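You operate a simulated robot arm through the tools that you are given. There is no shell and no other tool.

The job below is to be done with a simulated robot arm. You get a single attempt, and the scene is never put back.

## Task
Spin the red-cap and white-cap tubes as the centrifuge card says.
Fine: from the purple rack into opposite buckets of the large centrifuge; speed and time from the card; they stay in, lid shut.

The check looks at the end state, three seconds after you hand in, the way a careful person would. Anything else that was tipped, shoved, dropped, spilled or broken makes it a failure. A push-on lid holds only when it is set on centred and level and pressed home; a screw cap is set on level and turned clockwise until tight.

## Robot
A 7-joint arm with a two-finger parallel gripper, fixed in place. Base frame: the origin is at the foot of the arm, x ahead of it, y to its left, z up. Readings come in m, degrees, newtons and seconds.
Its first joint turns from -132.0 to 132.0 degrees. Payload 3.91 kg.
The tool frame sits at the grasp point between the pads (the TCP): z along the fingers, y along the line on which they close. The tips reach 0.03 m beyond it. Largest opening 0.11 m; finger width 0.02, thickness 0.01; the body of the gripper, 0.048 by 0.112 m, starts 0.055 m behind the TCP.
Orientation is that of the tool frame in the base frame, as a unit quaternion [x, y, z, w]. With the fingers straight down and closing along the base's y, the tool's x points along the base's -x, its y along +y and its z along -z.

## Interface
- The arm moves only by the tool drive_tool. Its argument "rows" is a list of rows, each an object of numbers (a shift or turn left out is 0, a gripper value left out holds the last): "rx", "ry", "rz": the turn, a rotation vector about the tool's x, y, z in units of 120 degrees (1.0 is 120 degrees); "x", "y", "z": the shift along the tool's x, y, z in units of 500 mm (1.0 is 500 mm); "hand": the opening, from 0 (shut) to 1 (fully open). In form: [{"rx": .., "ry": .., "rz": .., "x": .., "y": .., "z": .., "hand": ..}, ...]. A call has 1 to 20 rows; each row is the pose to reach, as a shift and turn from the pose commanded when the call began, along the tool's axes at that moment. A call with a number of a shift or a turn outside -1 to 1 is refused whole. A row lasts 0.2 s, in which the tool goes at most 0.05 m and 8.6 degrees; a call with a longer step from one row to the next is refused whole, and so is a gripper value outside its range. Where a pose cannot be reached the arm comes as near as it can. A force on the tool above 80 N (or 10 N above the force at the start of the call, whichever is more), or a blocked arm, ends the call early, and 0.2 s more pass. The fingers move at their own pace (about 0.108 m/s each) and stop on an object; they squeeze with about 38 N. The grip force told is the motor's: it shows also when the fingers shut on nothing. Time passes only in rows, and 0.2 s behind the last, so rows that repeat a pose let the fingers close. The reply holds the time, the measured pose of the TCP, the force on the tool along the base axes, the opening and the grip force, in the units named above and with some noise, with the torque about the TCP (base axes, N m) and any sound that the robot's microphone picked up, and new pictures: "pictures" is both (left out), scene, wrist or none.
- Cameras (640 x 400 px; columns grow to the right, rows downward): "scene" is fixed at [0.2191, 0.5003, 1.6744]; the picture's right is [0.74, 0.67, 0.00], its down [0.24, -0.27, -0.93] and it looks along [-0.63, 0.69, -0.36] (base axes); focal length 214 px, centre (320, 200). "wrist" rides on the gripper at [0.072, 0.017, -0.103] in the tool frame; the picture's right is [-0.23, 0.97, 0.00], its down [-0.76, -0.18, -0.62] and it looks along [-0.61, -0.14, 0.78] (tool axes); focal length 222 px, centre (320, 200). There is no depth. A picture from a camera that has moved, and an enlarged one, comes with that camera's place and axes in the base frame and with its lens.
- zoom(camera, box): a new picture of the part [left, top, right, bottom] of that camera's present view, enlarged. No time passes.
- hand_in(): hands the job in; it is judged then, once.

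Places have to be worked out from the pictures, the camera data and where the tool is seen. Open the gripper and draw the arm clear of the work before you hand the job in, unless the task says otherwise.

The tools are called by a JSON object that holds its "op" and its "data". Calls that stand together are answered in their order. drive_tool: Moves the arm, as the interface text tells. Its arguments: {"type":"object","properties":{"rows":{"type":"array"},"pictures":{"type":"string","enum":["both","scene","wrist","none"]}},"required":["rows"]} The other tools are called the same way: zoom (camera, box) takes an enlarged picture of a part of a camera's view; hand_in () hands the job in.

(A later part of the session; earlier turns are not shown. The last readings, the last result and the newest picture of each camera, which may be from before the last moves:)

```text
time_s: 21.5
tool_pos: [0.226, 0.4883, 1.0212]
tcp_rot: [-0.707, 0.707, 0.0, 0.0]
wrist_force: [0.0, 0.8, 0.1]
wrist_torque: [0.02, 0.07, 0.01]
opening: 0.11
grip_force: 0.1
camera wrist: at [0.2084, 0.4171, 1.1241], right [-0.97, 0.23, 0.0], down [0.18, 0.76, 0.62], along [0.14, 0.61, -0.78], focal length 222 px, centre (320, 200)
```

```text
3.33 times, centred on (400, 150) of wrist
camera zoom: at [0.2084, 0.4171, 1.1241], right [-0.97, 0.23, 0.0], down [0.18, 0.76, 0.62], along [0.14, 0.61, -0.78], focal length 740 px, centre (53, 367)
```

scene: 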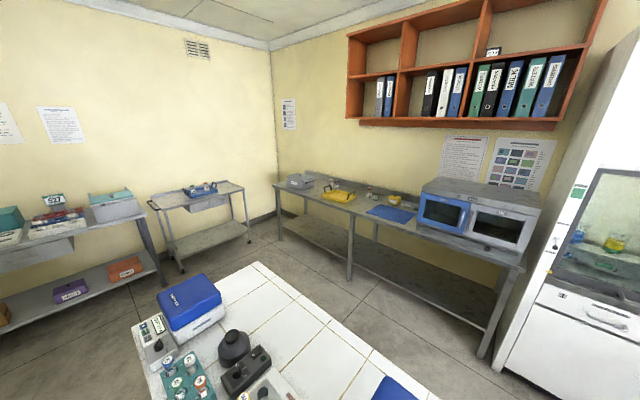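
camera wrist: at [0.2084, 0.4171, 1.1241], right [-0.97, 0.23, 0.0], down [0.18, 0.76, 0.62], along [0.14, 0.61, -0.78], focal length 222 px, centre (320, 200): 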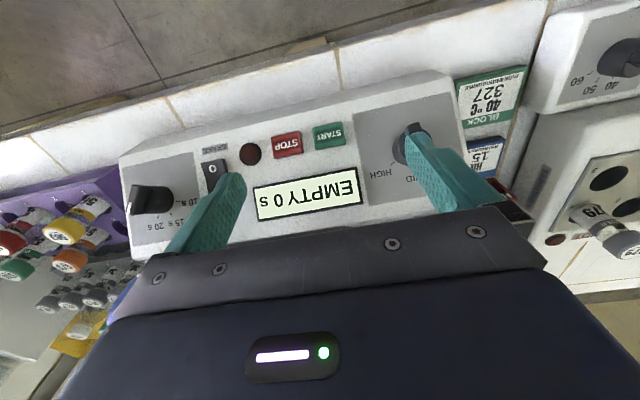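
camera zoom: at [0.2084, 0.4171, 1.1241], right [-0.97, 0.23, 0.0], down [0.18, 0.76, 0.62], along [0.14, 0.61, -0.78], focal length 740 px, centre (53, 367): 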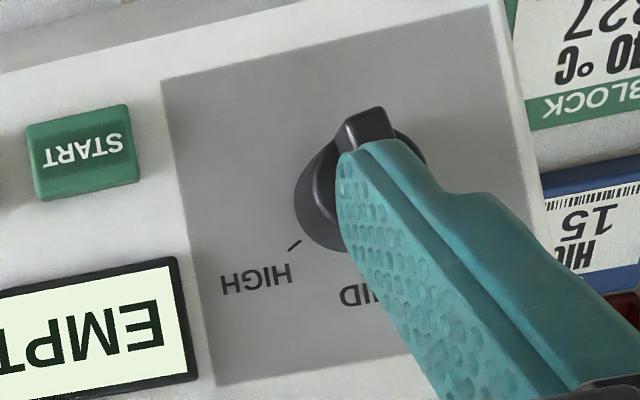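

{"op": "drive_tool", "data": {"rows": [{"x": -0.003, "z": 0.0524, "hand": 1}, {"x": -0.003, "y": 0.002, "z": 0.1024, "hand": 1}, {"x": -0.003, "y": 0.002, "z": 0.1024, "hand": 1}, {"x": -0.003, "y": 0.016, "z": 0.1024, "hand": 1}, {"x": -0.003, "y": 0.02, "z": 0.1024, "hand": 1}, {"x": -0.003, "y": 0.0232, "z": 0.1024, "hand": 1}, {"x": -0.003, "y": 0.0272, "z": 0.1024, "hand": 1}, {"x": -0.003, "y": 0.0324, "z": 0.1024, "hand": 1}, {"x": -0.003, "y": 0.035, "z": 0.1024, "hand": 1}], "pictures": "wrist"}}

{"op": "zoom", "data": {"camera": "wrist", "box": [320, 90, 480, 210]}}

```text
time_s: 23.5
tool_pos: [0.209, 0.4878, 0.9709]
tcp_rot: [0.707, -0.707, 0.001, 0.0]
wrist_force: [18.8, -21.0, -2.1]
wrist_torque: [-0.28, -0.4, 1.1]
opening: 0.1008
grip_force: 0.0
camera wrist: at [0.1917, 0.4169, 1.0739], right [-0.97, 0.23, 0.0], down [0.18, 0.76, 0.62], along [0.14, 0.61, -0.78], focal length 222 px, centre (320, 200)
```

wrist: 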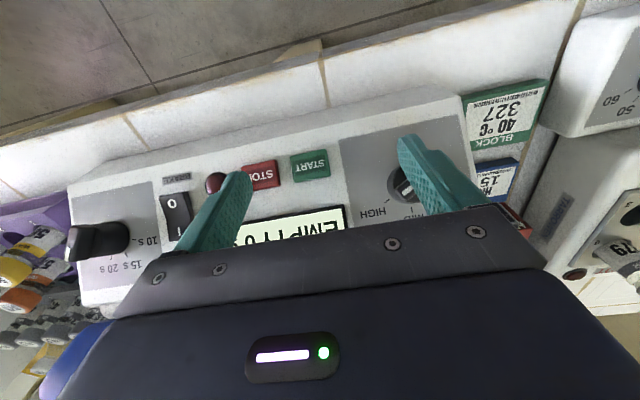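

```text
3.33 times, centred on (400, 150) of wrist
camera zoom: at [0.1917, 0.4169, 1.0739], right [-0.97, 0.23, 0.0], down [0.18, 0.76, 0.62], along [0.14, 0.61, -0.78], focal length 740 px, centre (53, 367)
```

zoom: 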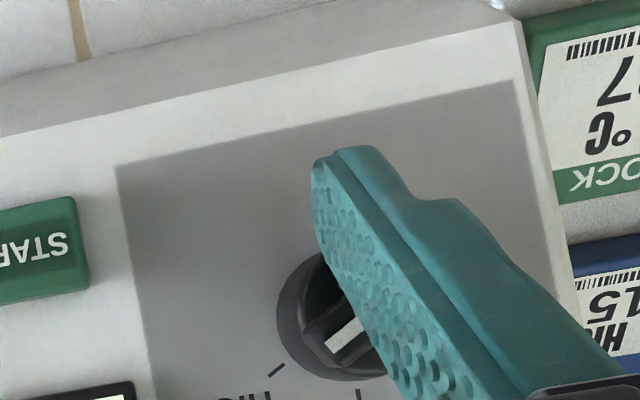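

The knob is turning — its pointer is now between MID and HIGH. I push on a further centimetre.

{"op": "drive_tool", "data": {"rows": [{"x": -0.002, "y": 0.006, "hand": 1}, {"x": -0.004, "y": 0.012, "hand": 1}, {"x": -0.008, "y": 0.016, "hand": 1}, {"x": -0.012, "y": 0.02, "hand": 1}], "pictures": "wrist"}}

{"op": "zoom", "data": {"camera": "wrist", "box": [320, 90, 480, 210]}}

```text
time_s: 24.4
tool_pos: [0.2058, 0.4876, 0.97]
tcp_rot: [-0.706, 0.709, -0.005, -0.002]
wrist_force: [30.1, -28.7, 27.0]
wrist_torque: [-0.15, 1.13, 1.36]
opening: 0.095
grip_force: 0.1
stopped in row 4: the force on the tool passed its limit at 85 N (the readings are from after the stop); the commanded pose is now the measured one
camera wrist: at [0.1874, 0.4176, 1.0741], right [-0.97, 0.23, -0.01], down [0.18, 0.77, 0.62], along [0.15, 0.6, -0.79], focal length 222 px, centre (320, 200)
```

wrist: 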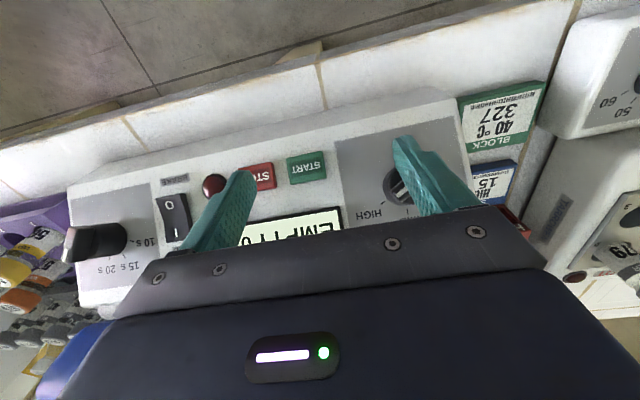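

```text
3.33 times, centred on (400, 150) of wrist
camera zoom: at [0.1874, 0.4176, 1.0741], right [-0.97, 0.23, -0.01], down [0.18, 0.77, 0.62], along [0.15, 0.6, -0.79], focal length 740 px, centre (53, 367)
```

zoom: 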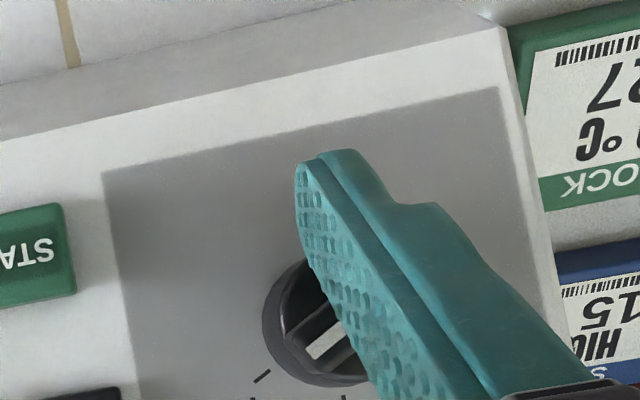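

Force limit reached; I lift off and inspect the knob.

{"op": "drive_tool", "data": {"rows": [{"y": -0.01, "z": -0.02, "hand": 1}, {"y": -0.02, "z": -0.06, "hand": 1}, {"x": 0.01, "y": -0.05, "z": -0.12, "hand": 1}], "pictures": "wrist"}}

{"op": "zoom", "data": {"camera": "wrist", "box": [320, 90, 480, 210]}}

```text
time_s: 25.2
tool_pos: [0.2267, 0.4864, 1.0301]
tcp_rot: [0.708, -0.706, 0.003, 0.001]
wrist_force: [1.3, -0.9, -0.7]
wrist_torque: [-0.03, 0.05, 0.01]
opening: 0.11
grip_force: 0.1
camera wrist: at [0.2087, 0.4147, 1.1339], right [-0.97, 0.23, 0.0], down [0.18, 0.77, 0.62], along [0.14, 0.6, -0.79], focal length 222 px, centre (320, 200)
```

wrist: 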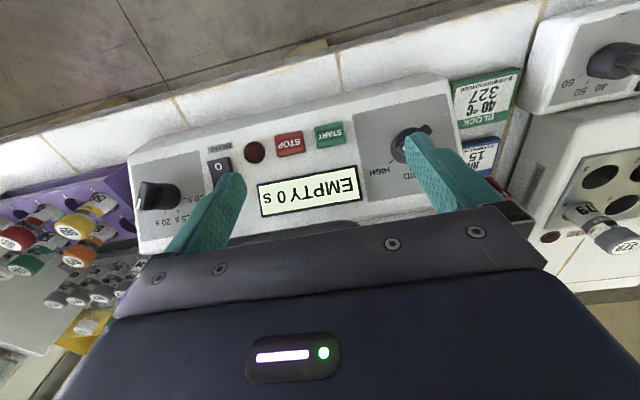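

```text
3.33 times, centred on (400, 150) of wrist
camera zoom: at [0.2087, 0.4147, 1.1339], right [-0.97, 0.23, 0.0], down [0.18, 0.77, 0.62], along [0.14, 0.6, -0.79], focal length 740 px, centre (53, 367)
```

zoom: 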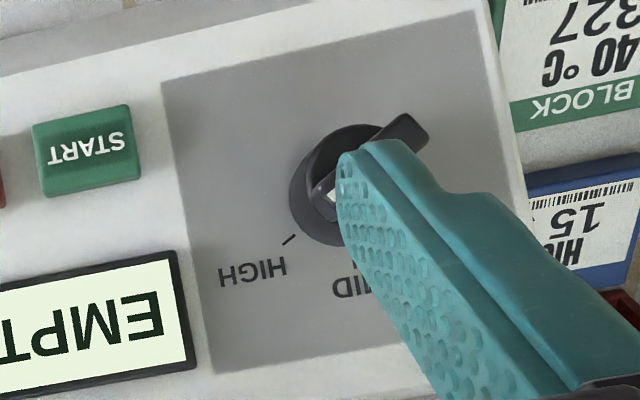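

The knob now lies toward HIGH. I slide aside to see it unobstructed.

{"op": "drive_tool", "data": {"rows": [{"y": 0.05, "z": -0.06, "hand": 1}, {"y": 0.12, "z": -0.1, "hand": 1}], "pictures": "wrist"}}

{"op": "zoom", "data": {"camera": "wrist", "box": [260, 70, 420, 190]}}

```text
time_s: 25.8
tool_pos: [0.1673, 0.4861, 1.0787]
tcp_rot: [0.707, -0.707, 0.003, 0.002]
wrist_force: [0.0, -0.1, -0.2]
wrist_torque: [-0.01, 0.0, -0.02]
opening: 0.1103
grip_force: 0.1
camera wrist: at [0.1494, 0.4154, 1.183], right [-0.97, 0.23, 0.0], down [0.18, 0.77, 0.62], along [0.14, 0.6, -0.79], focal length 222 px, centre (320, 200)
```

wrist: 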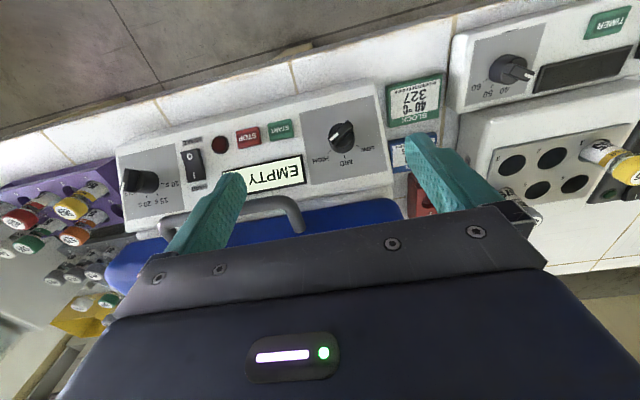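

```text
3.33 times, centred on (340, 130) of wrist
camera zoom: at [0.1494, 0.4154, 1.183], right [-0.97, 0.23, 0.0], down [0.18, 0.77, 0.62], along [0.14, 0.6, -0.79], focal length 740 px, centre (253, 433)
```

zoom: 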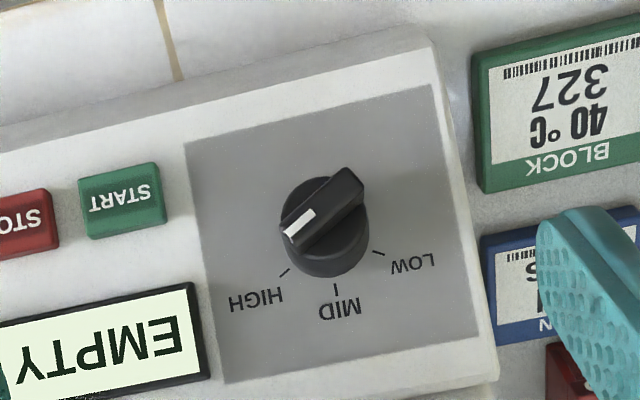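

The pointer now sits on HIGH. Next I shift along the panel to look closely at the time knob.

{"op": "drive_tool", "data": {"rows": [{"y": -0.0875, "hand": 1}, {"y": -0.175, "hand": 1}, {"y": -0.2625, "hand": 1}, {"y": -0.35, "z": 0.01, "hand": 1}, {"y": -0.4375, "z": 0.03, "hand": 1}, {"y": -0.525, "z": 0.05, "hand": 1}], "pictures": "wrist"}}

{"op": "zoom", "data": {"camera": "wrist", "box": [260, 80, 420, 200]}}

```text
time_s: 27.2
tool_pos: [0.4301, 0.4851, 1.0568]
tcp_rot: [0.708, -0.706, 0.004, 0.001]
wrist_force: [-0.6, 0.0, 0.4]
wrist_torque: [0.01, -0.02, 0.0]
opening: 0.1099
grip_force: 0.0
camera wrist: at [0.4112, 0.4153, 1.1598], right [-0.97, 0.23, 0.0], down [0.17, 0.77, 0.62], along [0.14, 0.6, -0.79], focal length 222 px, centre (320, 200)
```

wrist: 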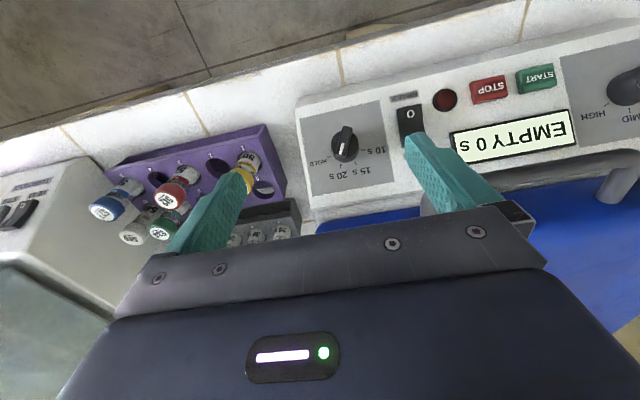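

```text
3.33 times, centred on (340, 140) of wrist
camera zoom: at [0.4112, 0.4153, 1.1598], right [-0.97, 0.23, 0.0], down [0.17, 0.77, 0.62], along [0.14, 0.6, -0.79], focal length 740 px, centre (253, 400)
```

zoom: 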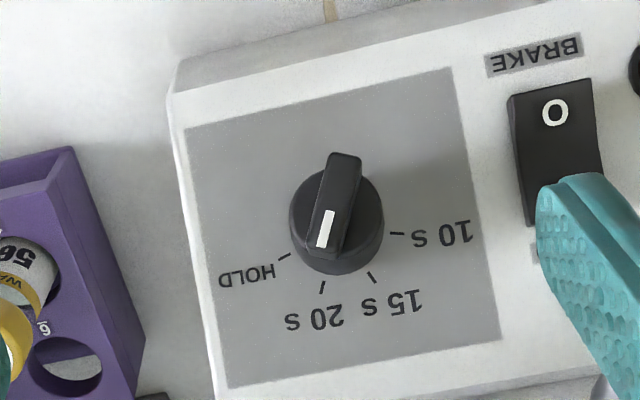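

The time knob's axis is at about (0.409, 0.523, 0.934), pointing at 20 s; it needs one step counter-clockwise to 15 s. I close the fingers into a poker and hover left of the knob's tail.

{"op": "drive_tool", "data": {"rows": [{"x": -0.0042, "y": 0.05, "z": 0.0, "hand": 0}, {"x": -0.0042, "y": 0.0946, "z": 0.0, "hand": 0}, {"x": -0.0042, "y": 0.0946, "z": 0.05, "hand": 0}, {"x": -0.0042, "y": 0.0946, "z": 0.1136, "hand": 0}, {"x": -0.0042, "y": 0.0946, "z": 0.1136, "hand": 0}], "pictures": "wrist"}}

{"op": "zoom", "data": {"camera": "wrist", "box": [220, 80, 380, 200]}}

```text
time_s: 28.4
tool_pos: [0.3816, 0.4863, 0.9978]
tcp_rot: [0.708, -0.707, 0.003, 0.002]
wrist_force: [0.2, -0.1, 0.5]
wrist_torque: [-0.01, -0.02, 0.01]
opening: 0.0
grip_force: 38.2
camera wrist: at [0.364, 0.4162, 1.1023], right [-0.97, 0.23, 0.0], down [0.18, 0.77, 0.62], along [0.14, 0.6, -0.79], focal length 222 px, centre (320, 200)
```

wrist: 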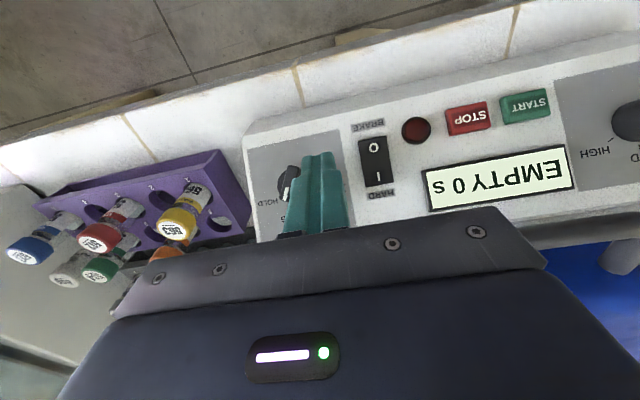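

```text
3.33 times, centred on (300, 140) of wrist
camera zoom: at [0.364, 0.4162, 1.1023], right [-0.97, 0.23, 0.0], down [0.18, 0.77, 0.62], along [0.14, 0.6, -0.79], focal length 740 px, centre (387, 400)
```

zoom: 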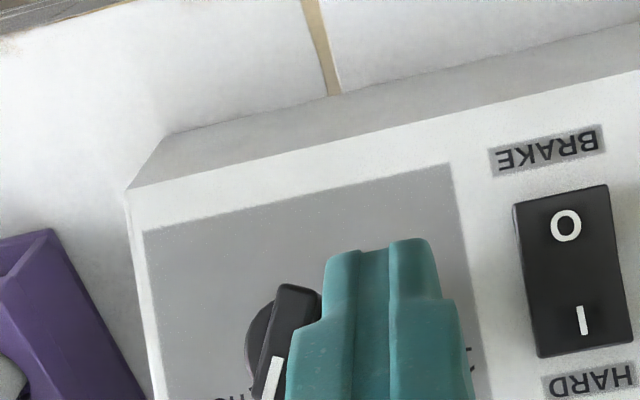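

{"op": "drive_tool", "data": {"rows": [{"z": 0.03, "hand": 0}, {"z": 0.06, "hand": 0}, {"z": 0.06, "y": -0.008, "hand": 0}, {"z": 0.06, "y": -0.016, "hand": 0}, {"z": 0.06, "y": -0.02, "hand": 0}, {"z": 0.06, "y": -0.024, "hand": 0}, {"z": 0.06, "y": -0.027, "hand": 0}], "pictures": "wrist"}}

{"op": "zoom", "data": {"camera": "wrist", "box": [220, 80, 380, 200]}}

```text
time_s: 30.0
tool_pos: [0.3957, 0.4863, 0.9689]
tcp_rot: [0.707, -0.707, 0.004, 0.002]
wrist_force: [-1.5, -1.4, -0.5]
wrist_torque: [-0.05, -0.01, -0.04]
opening: 0.0
grip_force: 37.6
camera wrist: at [0.3783, 0.4164, 1.072], right [-0.97, 0.23, 0.0], down [0.18, 0.77, 0.62], along [0.14, 0.6, -0.79], focal length 222 px, centre (320, 200)
```

wrist: 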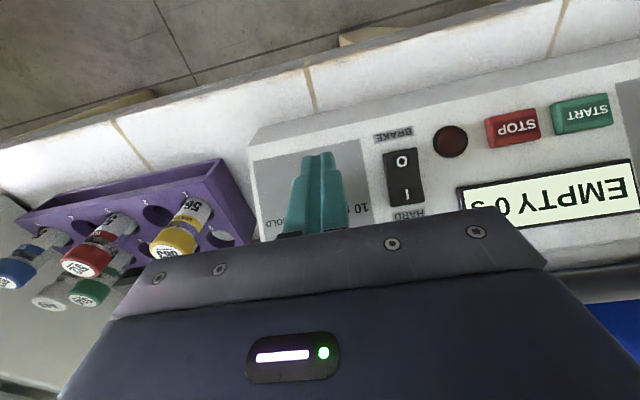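

```text
3.33 times, centred on (300, 140) of wrist
camera zoom: at [0.3783, 0.4164, 1.072], right [-0.97, 0.23, 0.0], down [0.18, 0.77, 0.62], along [0.14, 0.6, -0.79], focal length 740 px, centre (387, 400)
```

zoom: 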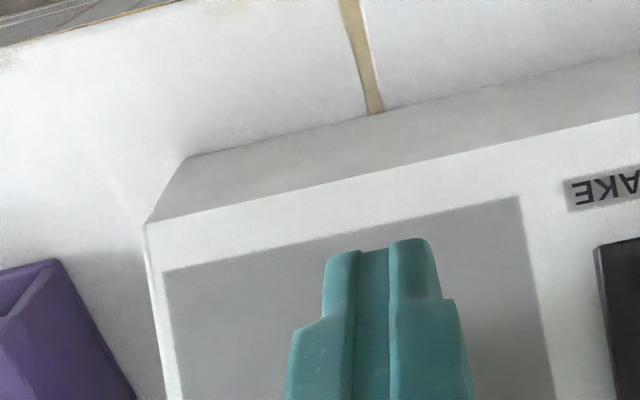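

Little force remains; I lift away to see whether the knob stepped to 15 s.

{"op": "drive_tool", "data": {"rows": [{"y": 0.01, "z": -0.02, "hand": 0}, {"y": 0.02, "z": -0.1, "hand": 0}, {"x": 0.0, "y": 0.02, "z": -0.18, "hand": 0}, {"x": 0.0, "y": -0.04, "z": -0.2, "hand": 0}], "pictures": "wrist"}}

{"op": "zoom", "data": {"camera": "wrist", "box": [220, 80, 380, 200]}}

```text
time_s: 31.0
tool_pos: [0.4158, 0.4875, 1.0667]
tcp_rot: [0.707, -0.707, 0.004, 0.002]
wrist_force: [-0.4, 0.1, 0.1]
wrist_torque: [0.03, 0.02, -0.01]
opening: 0.0003
grip_force: 37.8
camera wrist: at [0.3983, 0.4172, 1.1726], right [-0.97, 0.23, 0.0], down [0.18, 0.77, 0.62], along [0.14, 0.6, -0.79], focal length 222 px, centre (320, 200)
```

wrist: 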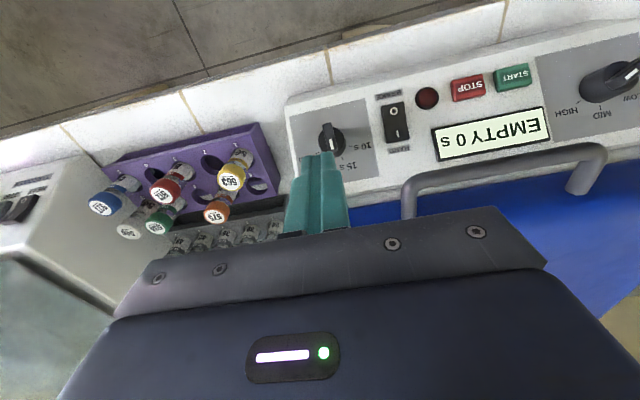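

```text
3.33 times, centred on (300, 140) of wrist
camera zoom: at [0.3983, 0.4172, 1.1726], right [-0.97, 0.23, 0.0], down [0.18, 0.77, 0.62], along [0.14, 0.6, -0.79], focal length 740 px, centre (387, 400)
```

zoom: 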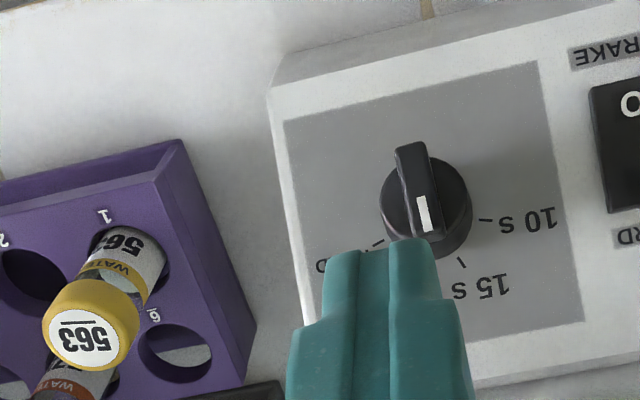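

The pointer now stands midway between 20 s and 15 s (no snap), so a bit more turn is needed, about 22°. I repeat the push, ending roughly 3 mm further.

{"op": "drive_tool", "data": {"rows": [{"y": 0.0666, "hand": 0}, {"y": 0.0666, "z": 0.08, "hand": 0}, {"y": 0.0666, "z": 0.15, "hand": 0}, {"y": 0.0666, "z": 0.2, "hand": 0}, {"y": 0.052, "z": 0.2, "hand": 0}, {"y": 0.044, "z": 0.2, "hand": 0}, {"y": 0.038, "z": 0.2, "hand": 0}, {"y": 0.034, "z": 0.2, "hand": 0}, {"y": 0.034, "z": 0.2, "hand": 0}, {"y": 0.05, "z": 0.18, "hand": 0}, {"y": 0.06, "z": 0.12, "hand": 0}, {"y": 0.06, "z": 0.04, "hand": 0}, {"y": 0.1, "z": 0.0, "hand": 0}], "pictures": "wrist"}}

{"op": "zoom", "data": {"camera": "wrist", "box": [220, 80, 380, 200]}}

```text
time_s: 33.8
tool_pos: [0.3656, 0.4877, 1.0688]
tcp_rot: [0.707, -0.707, 0.003, 0.002]
wrist_force: [0.4, 0.4, -0.4]
wrist_torque: [-0.03, 0.02, 0.03]
opening: 0.0
grip_force: 37.3
camera wrist: at [0.3484, 0.4173, 1.1719], right [-0.97, 0.23, 0.0], down [0.18, 0.77, 0.62], along [0.14, 0.6, -0.79], focal length 222 px, centre (320, 200)
```

wrist: 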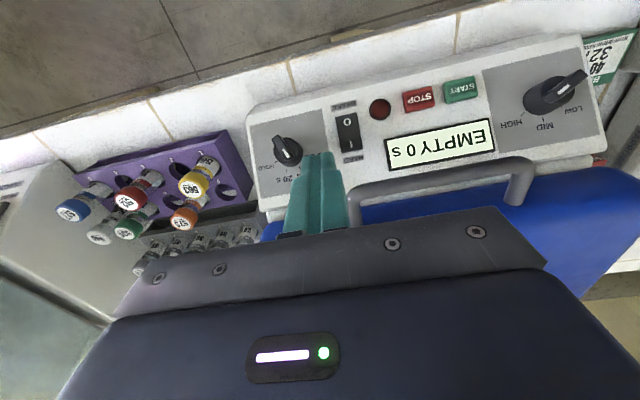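

```text
3.33 times, centred on (300, 140) of wrist
camera zoom: at [0.3484, 0.4173, 1.1719], right [-0.97, 0.23, 0.0], down [0.18, 0.77, 0.62], along [0.14, 0.6, -0.79], focal length 740 px, centre (387, 400)
```

zoom: 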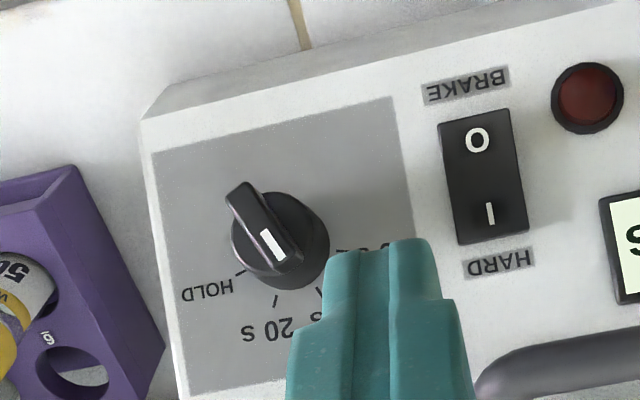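

The pointer now matches 15 s (computed ~112°, tick at 112.5°). Next I go above the lid handle with the fingers turned to straddle the bar (closing along y), opened to about 40 mm.

{"op": "drive_tool", "data": {"rows": [{"x": 0.0, "y": 0.015, "z": -0.06, "rz": 0.065, "hand": 0.1}, {"x": -0.01, "y": 0.03, "z": -0.1024, "rz": 0.13, "hand": 0.2}, {"x": -0.02, "y": 0.045, "z": -0.1024, "rz": 0.2, "hand": 0.364}, {"x": -0.03, "y": 0.06, "z": -0.1024, "rz": 0.27, "hand": 0.364}, {"x": -0.04, "y": 0.075, "z": -0.1024, "rz": 0.34, "hand": 0.364}, {"x": -0.05, "y": 0.09, "z": -0.1024, "rz": 0.41, "hand": 0.364}, {"x": -0.06, "y": 0.105, "z": -0.1024, "rz": 0.48, "hand": 0.364}, {"x": -0.07, "y": 0.12, "z": -0.1024, "rz": 0.55, "hand": 0.364}, {"x": -0.08, "y": 0.135, "z": -0.1024, "rz": 0.62, "hand": 0.364}, {"x": -0.09, "y": 0.15, "z": -0.1024, "rz": 0.69, "hand": 0.364}, {"x": -0.0946, "y": 0.165, "z": -0.1024, "rz": 0.75, "hand": 0.364}], "pictures": "wrist"}}

{"op": "zoom", "data": {"camera": "wrist", "box": [180, 20, 460, 240]}}

```text
time_s: 36.2
tool_pos: [0.2834, 0.5353, 1.1182]
tcp_rot: [0.0, 1.0, -0.003, 0.001]
wrist_force: [0.3, 0.5, -0.6]
wrist_torque: [0.0, 0.01, -0.01]
opening: 0.04
grip_force: 0.1
camera wrist: at [0.2099, 0.5543, 1.2217], right [0.23, 0.97, -0.01], down [0.76, -0.17, 0.63], along [0.61, -0.15, -0.78], focal length 222 px, centre (320, 200)
```

wrist: 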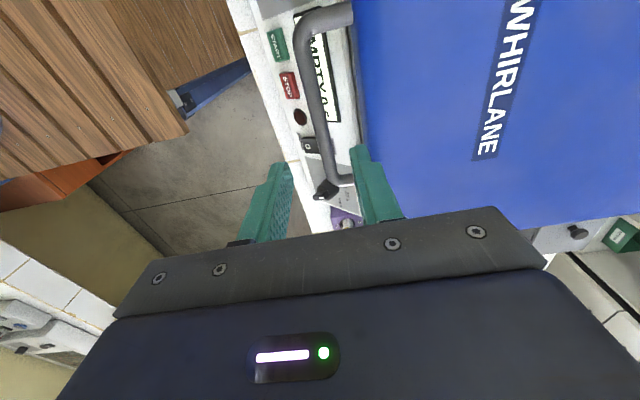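

```text
1.82 times, centred on (320, 130) of wrist
camera zoom: at [0.2099, 0.5543, 1.2217], right [0.23, 0.97, -0.01], down [0.76, -0.17, 0.63], along [0.61, -0.15, -0.78], focal length 404 px, centre (320, 327)
```

zoom: 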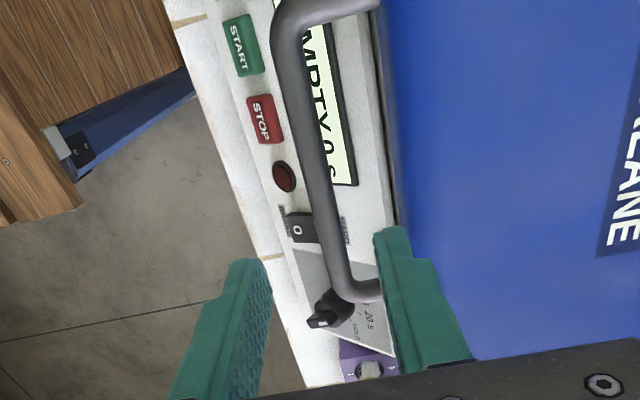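

The bar runs between my fingers' planned positions: I judge bar y≈0.540 and lid edge y≈0.572, so the rear finger fits the gap. I narrow to 36 mm and descend partway to check.

{"op": "drive_tool", "data": {"rows": [{"y": 0.0024, "z": 0.04, "hand": 0.327}, {"y": 0.0024, "z": 0.08, "hand": 0.327}, {"y": 0.0024, "z": 0.12, "hand": 0.327}, {"y": 0.0024, "z": 0.12, "hand": 0.327}], "pictures": "wrist"}}

{"op": "zoom", "data": {"camera": "wrist", "box": [220, 60, 420, 240]}}

```text
time_s: 37.2
tool_pos: [0.2834, 0.5373, 1.0582]
tcp_rot: [0.0, 1.0, -0.003, 0.001]
wrist_force: [0.5, 0.7, 0.9]
wrist_torque: [0.02, -0.01, 0.02]
opening: 0.036
grip_force: 0.0
camera wrist: at [0.2104, 0.5558, 1.1615], right [0.23, 0.97, -0.01], down [0.76, -0.17, 0.63], along [0.61, -0.15, -0.78], focal length 222 px, centre (320, 200)
```

wrist: 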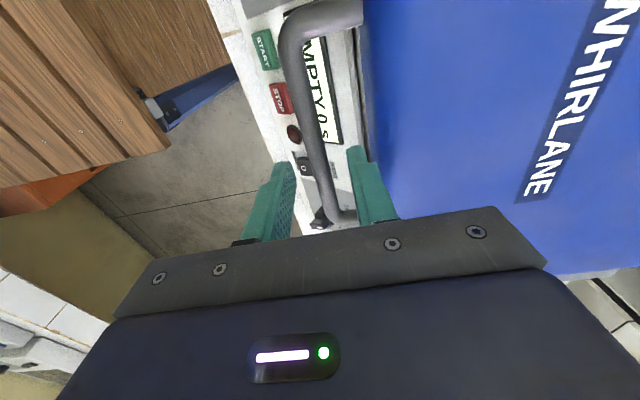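

```text
2.22 times, centred on (320, 150) of wrist
camera zoom: at [0.2104, 0.5558, 1.1615], right [0.23, 0.97, -0.01], down [0.76, -0.17, 0.63], along [0.61, -0.15, -0.78], focal length 494 px, centre (320, 311)
```

zoom: 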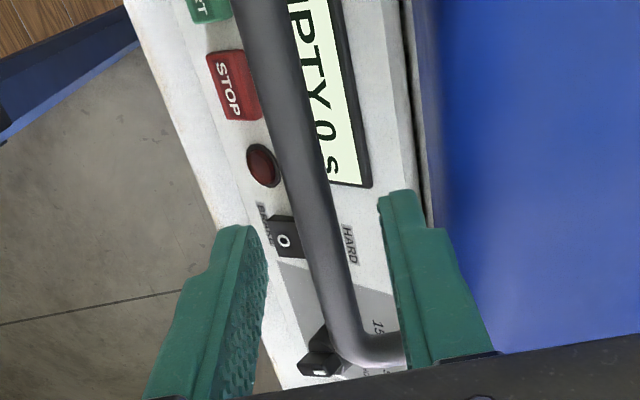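

The bar is centred between the fingers and the rear finger clears the lid edge. I lower the last 25 mm and close on the bar.

{"op": "drive_tool", "data": {"rows": [{"z": 0.02, "hand": 0.327}, {"z": 0.04, "hand": 0.327}, {"z": 0.052, "hand": 0.327}, {"z": 0.052, "hand": 0.327}, {"z": 0.052, "hand": 0.0}, {"z": 0.052, "hand": 0.0}, {"z": 0.052, "hand": 0.0}], "pictures": "wrist"}}

{"op": "zoom", "data": {"camera": "wrist", "box": [220, 60, 420, 240]}}

```text
time_s: 38.8
tool_pos: [0.2832, 0.5364, 1.033]
tcp_rot: [0.001, 1.0, -0.005, 0.001]
wrist_force: [-0.4, -5.8, -1.5]
wrist_torque: [-0.12, -0.25, 0.58]
opening: 0.0135
grip_force: 45.2
camera wrist: at [0.2101, 0.5547, 1.1359], right [0.23, 0.97, -0.01], down [0.76, -0.17, 0.63], along [0.61, -0.15, -0.78], focal length 222 px, centre (320, 200)
```

wrist: 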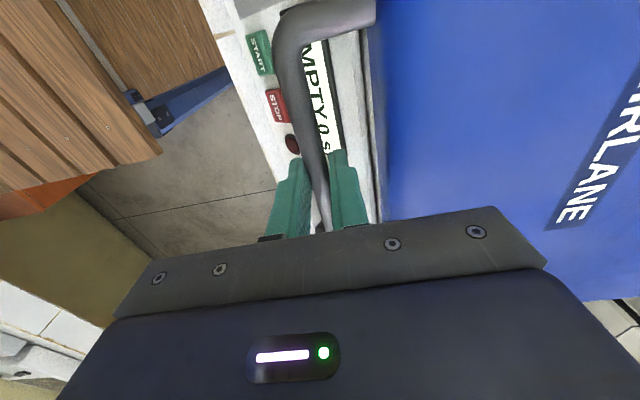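

```text
2.22 times, centred on (320, 150) of wrist
camera zoom: at [0.2101, 0.5547, 1.1359], right [0.23, 0.97, -0.01], down [0.76, -0.17, 0.63], along [0.61, -0.15, -0.78], focal length 494 px, centre (320, 311)
```

zoom: 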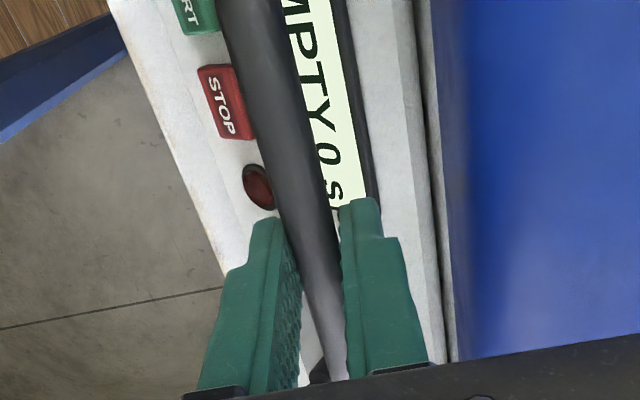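

The bar is gripped (13.5 mm across). I begin lifting along the estimated hinge arc, a few degrees first, watching the force.

{"op": "drive_tool", "data": {"rows": [{"y": 0.0028, "z": -0.0242, "hand": 0}, {"y": 0.0066, "z": -0.0484, "hand": 0}, {"y": 0.0112, "z": -0.0724, "hand": 0}, {"y": 0.0166, "z": -0.0962, "hand": 0}], "pictures": "wrist"}}

```text
time_s: 39.8
tool_pos: [0.2832, 0.5451, 1.0812]
tcp_rot: [0.0, 1.0, -0.004, 0.001]
wrist_force: [-2.6, -16.1, -0.8]
wrist_torque: [-0.29, 0.17, 0.5]
opening: 0.0133
grip_force: 45.2
camera wrist: at [0.2101, 0.5631, 1.185], right [0.23, 0.97, -0.01], down [0.76, -0.17, 0.63], along [0.61, -0.15, -0.78], focal length 222 px, centre (320, 200)
```

wrist: 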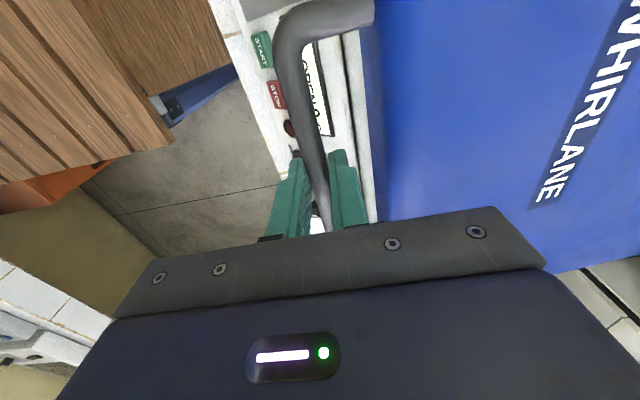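

The lid is opening (display changed to OPEN). The −16 N in y tells me the hinge lies higher than guessed, so I reduce the +y part of the arc and continue to about 22°.

{"op": "drive_tool", "data": {"rows": [{"y": 0.0014, "z": -0.0422, "hand": 0}, {"y": 0.0124, "z": -0.0834, "hand": 0}, {"y": 0.0258, "z": -0.1236, "hand": 0}, {"y": 0.0414, "z": -0.1632, "hand": 0}], "pictures": "wrist"}}

```text
time_s: 40.6
tool_pos: [0.2836, 0.5626, 1.1371]
tcp_rot: [-0.001, 1.0, 0.0, 0.0]
wrist_force: [5.3, 37.6, -17.7]
wrist_torque: [0.69, -1.0, 0.49]
opening: 0.0139
grip_force: 45.2
stopped in row 4: the force on the tool passed its limit at 82 N (the readings are from after the stop); the commanded pose is now the measured one
camera wrist: at [0.2102, 0.5803, 1.2415], right [0.23, 0.97, 0.0], down [0.76, -0.18, 0.62], along [0.61, -0.14, -0.78], focal length 222 px, centre (320, 200)
```

wrist: 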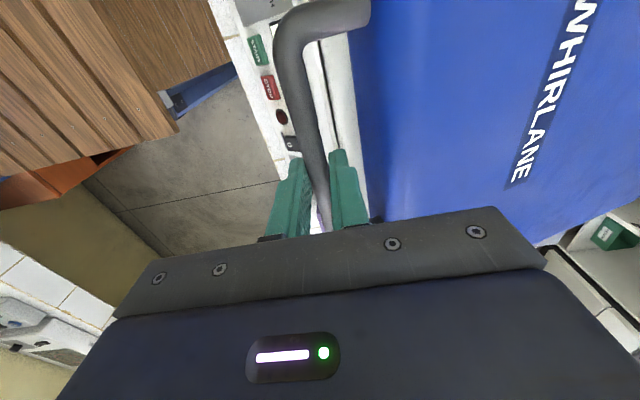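

The pull is now toward the hinge (+y 38 N, down 18 N), so I'm slightly outside the true arc. I give way 5 mm toward +y and re-read the force.

{"op": "drive_tool", "data": {"rows": [{"y": 0.008, "z": 0.0, "hand": 0}, {"y": 0.01, "z": 0.0, "hand": 0}], "pictures": "none"}}

```text
time_s: 41.2
tool_pos: [0.2831, 0.5637, 1.1399]
tcp_rot: [0.0, 1.0, -0.001, 0.0]
wrist_force: [1.3, -15.3, 4.3]
wrist_torque: [-0.5, 0.57, 0.49]
opening: 0.0136
grip_force: 45.1
```

The true point is near y=0.564 at z=1.140, fitting a hinge around (0.885, 0.98) after all. I continue the arc slowly to about 34°.

{"op": "drive_tool", "data": {"rows": [{"y": 0.006, "z": -0.0238, "hand": 0}, {"y": 0.0126, "z": -0.0476, "hand": 0}, {"y": 0.0244, "z": -0.069, "hand": 0}, {"y": 0.0368, "z": -0.09, "hand": 0}, {"y": 0.05, "z": -0.1105, "hand": 0}, {"y": 0.064, "z": -0.1304, "hand": 0}, {"y": 0.0788, "z": -0.15, "hand": 0}, {"y": 0.094, "z": -0.169, "hand": 0}], "pictures": "wrist"}}

```text
time_s: 43.0
tool_pos: [0.2848, 0.6125, 1.2228]
tcp_rot: [0.001, 1.0, -0.001, 0.0]
wrist_force: [7.5, 15.4, -14.8]
wrist_torque: [0.17, 0.08, 0.43]
opening: 0.014
grip_force: 44.5
camera wrist: at [0.2101, 0.6305, 1.327], right [0.23, 0.97, 0.0], down [0.76, -0.18, 0.62], along [0.61, -0.14, -0.78], focal length 222 px, centre (320, 200)
```

wrist: 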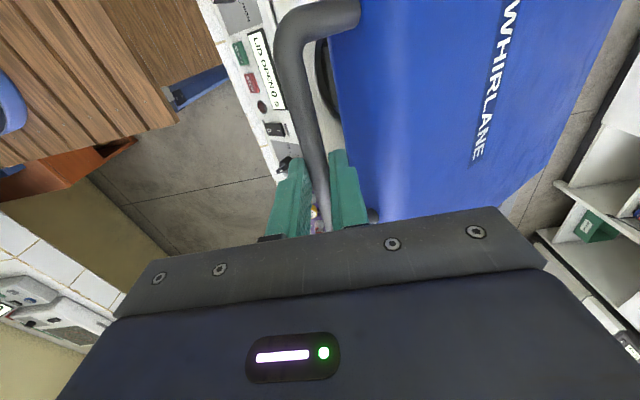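

The lid follows well (display "LID OPEN"). I keep following the arc to about 58°.

{"op": "drive_tool", "data": {"rows": [{"y": 0.0182, "z": -0.0183, "hand": 0}, {"y": 0.0364, "z": -0.0366, "hand": 0}, {"y": 0.0585, "z": -0.0576, "hand": 0}, {"y": 0.0806, "z": -0.0786, "hand": 0}, {"y": 0.1044, "z": -0.0977, "hand": 0}, {"y": 0.1282, "z": -0.1168, "hand": 0}, {"y": 0.1536, "z": -0.1338, "hand": 0}, {"y": 0.179, "z": -0.1508, "hand": 0}, {"y": 0.2057, "z": -0.1654, "hand": 0}, {"y": 0.2324, "z": -0.18, "hand": 0}], "pictures": "both"}}

```text
time_s: 45.2
tool_pos: [0.2827, 0.7272, 1.3164]
tcp_rot: [0.001, 1.0, 0.001, 0.0]
wrist_force: [7.1, -18.7, 33.7]
wrist_torque: [-0.31, -0.49, 0.34]
opening: 0.0141
grip_force: 44.3
camera wrist: at [0.2095, 0.7445, 1.418], right [0.23, 0.97, 0.0], down [0.76, -0.18, 0.62], along [0.61, -0.14, -0.78], focal length 222 px, centre (320, 200)
```

scene: 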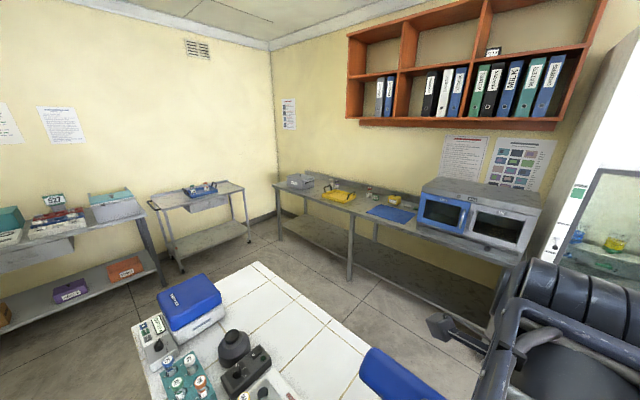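
wrist: 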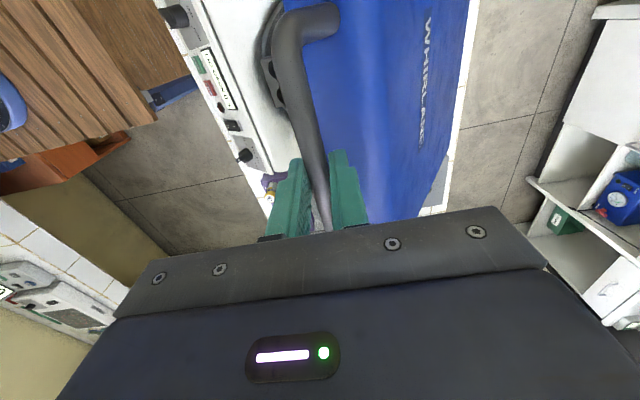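

Force now points outward, so I'm inside the arc; refitting gives centre (0.888, 1.002), radius 0.353 for the TCP. I go on along this circle toward the upright.

{"op": "drive_tool", "data": {"rows": [{"y": 0.024, "z": -0.024, "hand": 0}, {"y": 0.05, "z": -0.0354, "hand": 0}, {"y": 0.085, "z": -0.0484, "hand": 0}, {"y": 0.1198, "z": -0.0594, "hand": 0}, {"y": 0.1558, "z": -0.0685, "hand": 0}, {"y": 0.1918, "z": -0.076, "hand": 0}, {"y": 0.2285, "z": -0.0812, "hand": 0}, {"y": 0.2652, "z": -0.085, "hand": 0}], "pictures": "wrist"}}

```text
time_s: 47.0
tool_pos: [0.2812, 0.8224, 1.3506]
tcp_rot: [0.0, 1.0, 0.002, 0.001]
wrist_force: [16.5, -8.7, 33.9]
wrist_torque: [-0.18, -0.24, 0.58]
opening: 0.0125
grip_force: 45.3
out of reach, approached as far as the arm can: row 6, 7, 8
camera wrist: at [0.2087, 0.8397, 1.4532], right [0.23, 0.97, 0.0], down [0.76, -0.18, 0.62], along [0.61, -0.14, -0.78], focal length 222 px, centre (320, 200)
```

wrist: 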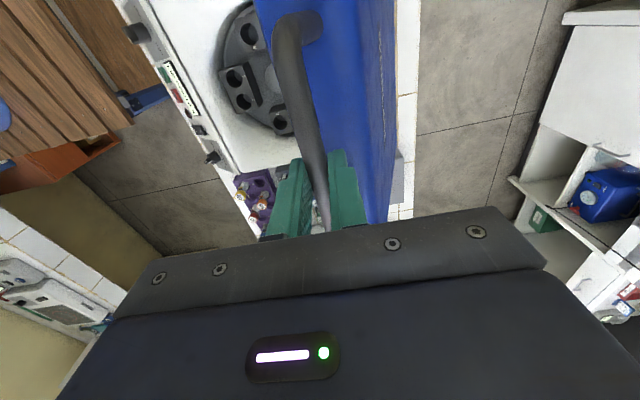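

The arm ran out of reach at about 79° of lid angle. I tilt the tool outward to bring the wrist nearer and continue to push the lid past vertical.

{"op": "drive_tool", "data": {"rows": [{"y": -0.08, "z": 0.006, "rx": -0.05, "hand": 0}, {"y": -0.08, "z": 0.006, "rx": -0.1, "hand": 0}, {"y": -0.08, "z": 0.006, "rx": -0.15, "hand": 0}, {"y": -0.06, "z": 0.003, "rx": -0.2, "hand": 0}, {"y": -0.04, "z": 0.001, "rx": -0.25, "hand": 0}, {"y": -0.02, "z": 0.0, "rx": -0.3, "hand": 0}, {"y": 0.0, "z": 0.0, "rx": -0.35, "hand": 0}], "pictures": "both"}}

```text
time_s: 48.6
tool_pos: [0.2807, 0.823, 1.3472]
tcp_rot: [0.0, 0.933, 0.361, 0.0]
wrist_force: [26.6, -3.1, 18.0]
wrist_torque: [0.07, 0.02, -0.44]
opening: 0.0139
grip_force: 44.6
camera wrist: at [0.2078, 0.7669, 1.4351], right [0.23, 0.72, 0.66], down [0.76, -0.55, 0.34], along [0.61, 0.42, -0.67], focal length 222 px, centre (320, 200)
```

scene: 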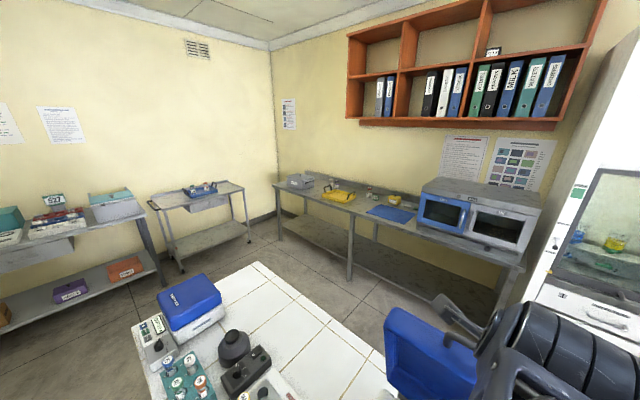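
wrist: 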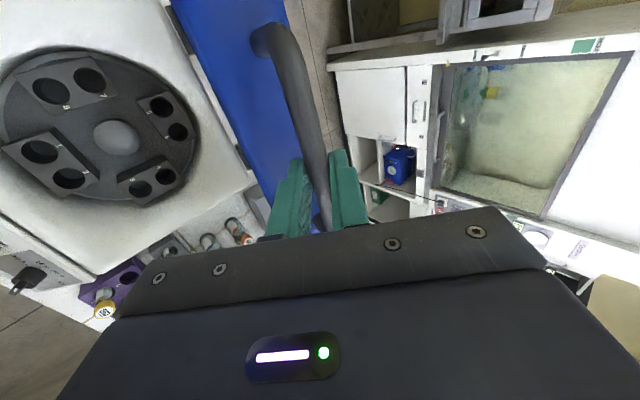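

The rotor with its four two-hole buckets is now visible. The lid is at about 80°; I continue along the arc with the tool tilted, aiming past vertical.

{"op": "drive_tool", "data": {"rows": [{"y": 0.0271, "z": 0.0216, "hand": 0}, {"y": 0.0542, "z": 0.0432, "hand": 0}, {"y": 0.0815, "z": 0.068, "hand": 0}, {"y": 0.1088, "z": 0.093, "hand": 0}, {"y": 0.1334, "z": 0.1205, "hand": 0}, {"y": 0.158, "z": 0.148, "hand": 0}], "pictures": "both"}}

```text
time_s: 50.0
tool_pos: [0.2782, 0.931, 1.3471]
tcp_rot: [-0.001, 0.933, 0.36, -0.001]
wrist_force: [7.5, 5.5, 51.7]
wrist_torque: [0.39, 0.59, -0.31]
opening: 0.0134
grip_force: 45.1
camera wrist: at [0.2052, 0.8748, 1.4343], right [0.23, 0.72, 0.65], down [0.76, -0.55, 0.34], along [0.61, 0.42, -0.67], focal length 222 px, centre (320, 200)
```

scene: 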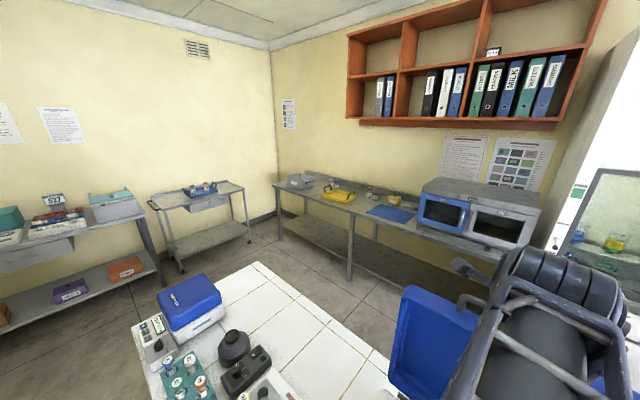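
wrist: 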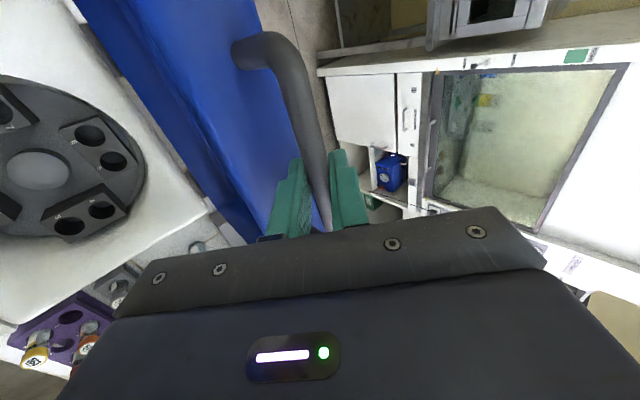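

Lid angle is now about 94°. I ease upward a little to relieve the 50 N and go a few degrees further so that it rests open.

{"op": "drive_tool", "data": {"rows": [{"y": 0.008, "z": -0.009, "hand": 0}, {"y": 0.03, "z": 0.015, "hand": 0}, {"y": 0.05, "z": 0.035, "hand": 0}, {"y": 0.05, "z": 0.035, "hand": 0}], "pictures": "wrist"}}

```text
time_s: 50.7
tool_pos: [0.2804, 0.9523, 1.3368]
tcp_rot: [-0.001, 0.938, 0.345, -0.002]
wrist_force: [-2.7, -55.6, -10.0]
wrist_torque: [-0.1, 0.6, -0.2]
opening: 0.0137
grip_force: 45.4
stopped in row 3: the force on the tool passed its limit at 198 N (the readings are from after the stop); the commanded pose is now the measured one
camera wrist: at [0.2067, 0.8985, 1.4276], right [0.23, 0.74, 0.63], down [0.76, -0.54, 0.36], along [0.6, 0.4, -0.69], focal length 222 px, centre (320, 200)
```

wrist: 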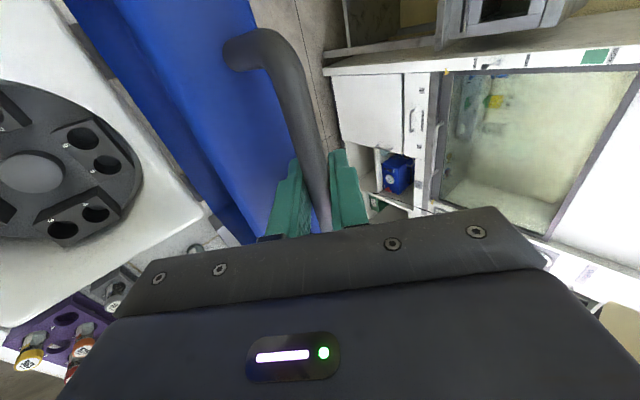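

The lid has met its end stop. I relax the push, then open the fingers a little to see whether the lid stays open.

{"op": "drive_tool", "data": {"rows": [{"y": -0.006, "z": -0.0055, "hand": 0}, {"y": -0.012, "z": -0.011, "hand": 0}, {"y": -0.012, "z": -0.011, "hand": 0.2}, {"y": -0.012, "z": -0.011, "hand": 0.3}, {"y": -0.012, "z": -0.011, "hand": 0.35}, {"y": -0.012, "z": -0.011, "hand": 0.35}], "pictures": "both"}}

```text
time_s: 52.1
tool_pos: [0.2797, 0.9462, 1.3392]
tcp_rot: [-0.001, 0.937, 0.349, -0.001]
wrist_force: [0.5, 2.5, 21.4]
wrist_torque: [0.09, -0.02, 0.0]
opening: 0.0308
grip_force: 0.0
camera wrist: at [0.206, 0.8919, 1.4291], right [0.23, 0.74, 0.64], down [0.76, -0.54, 0.35], along [0.61, 0.41, -0.69], focal length 222 px, centre (320, 200)
```

scene: 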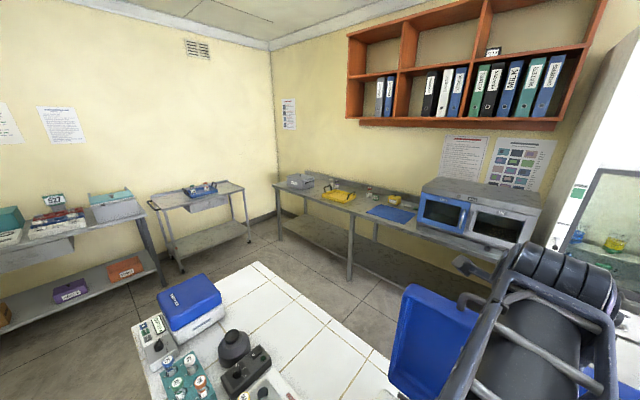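
wrist: 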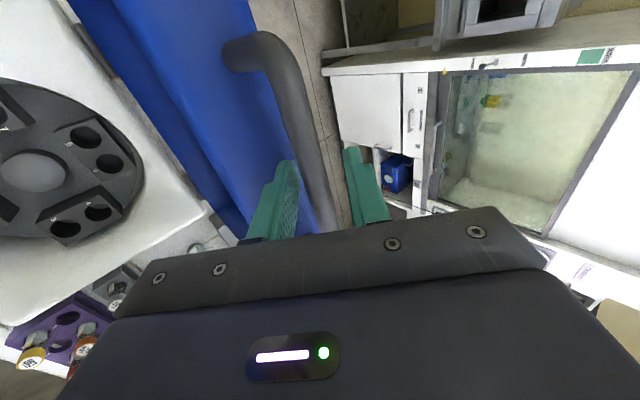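

The lid stays. I withdraw straight back along the fingers, off the bar.

{"op": "drive_tool", "data": {"rows": [{"z": -0.03, "hand": 0.3}, {"z": -0.06, "hand": 0.3}, {"z": -0.1, "hand": 0.3}, {"z": -0.16, "hand": 0.3}, {"z": -0.22, "hand": 0.3}], "pictures": "both"}}

```text
time_s: 53.3
tool_pos: [0.2807, 0.8751, 1.42]
tcp_rot: [-0.001, 0.938, 0.346, -0.002]
wrist_force: [0.6, -0.3, -0.9]
wrist_torque: [0.02, 0.01, -0.02]
opening: 0.0331
grip_force: 0.2
camera wrist: at [0.207, 0.8219, 1.5101], right [0.23, 0.74, 0.63], down [0.76, -0.54, 0.36], along [0.6, 0.4, -0.69], focal length 222 px, centre (320, 200)
```

scene: 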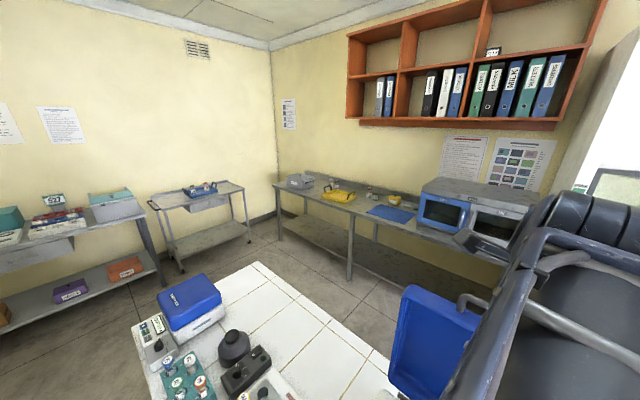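
wrist: 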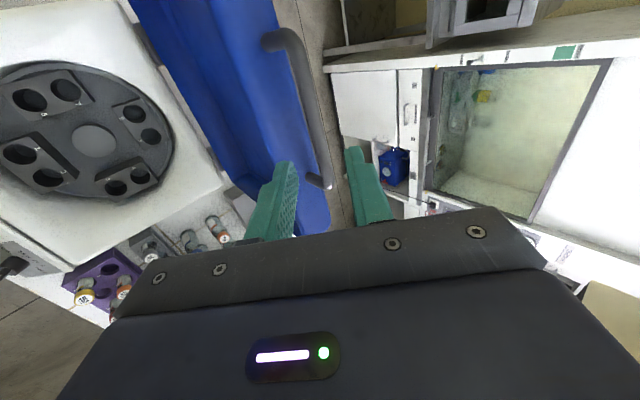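

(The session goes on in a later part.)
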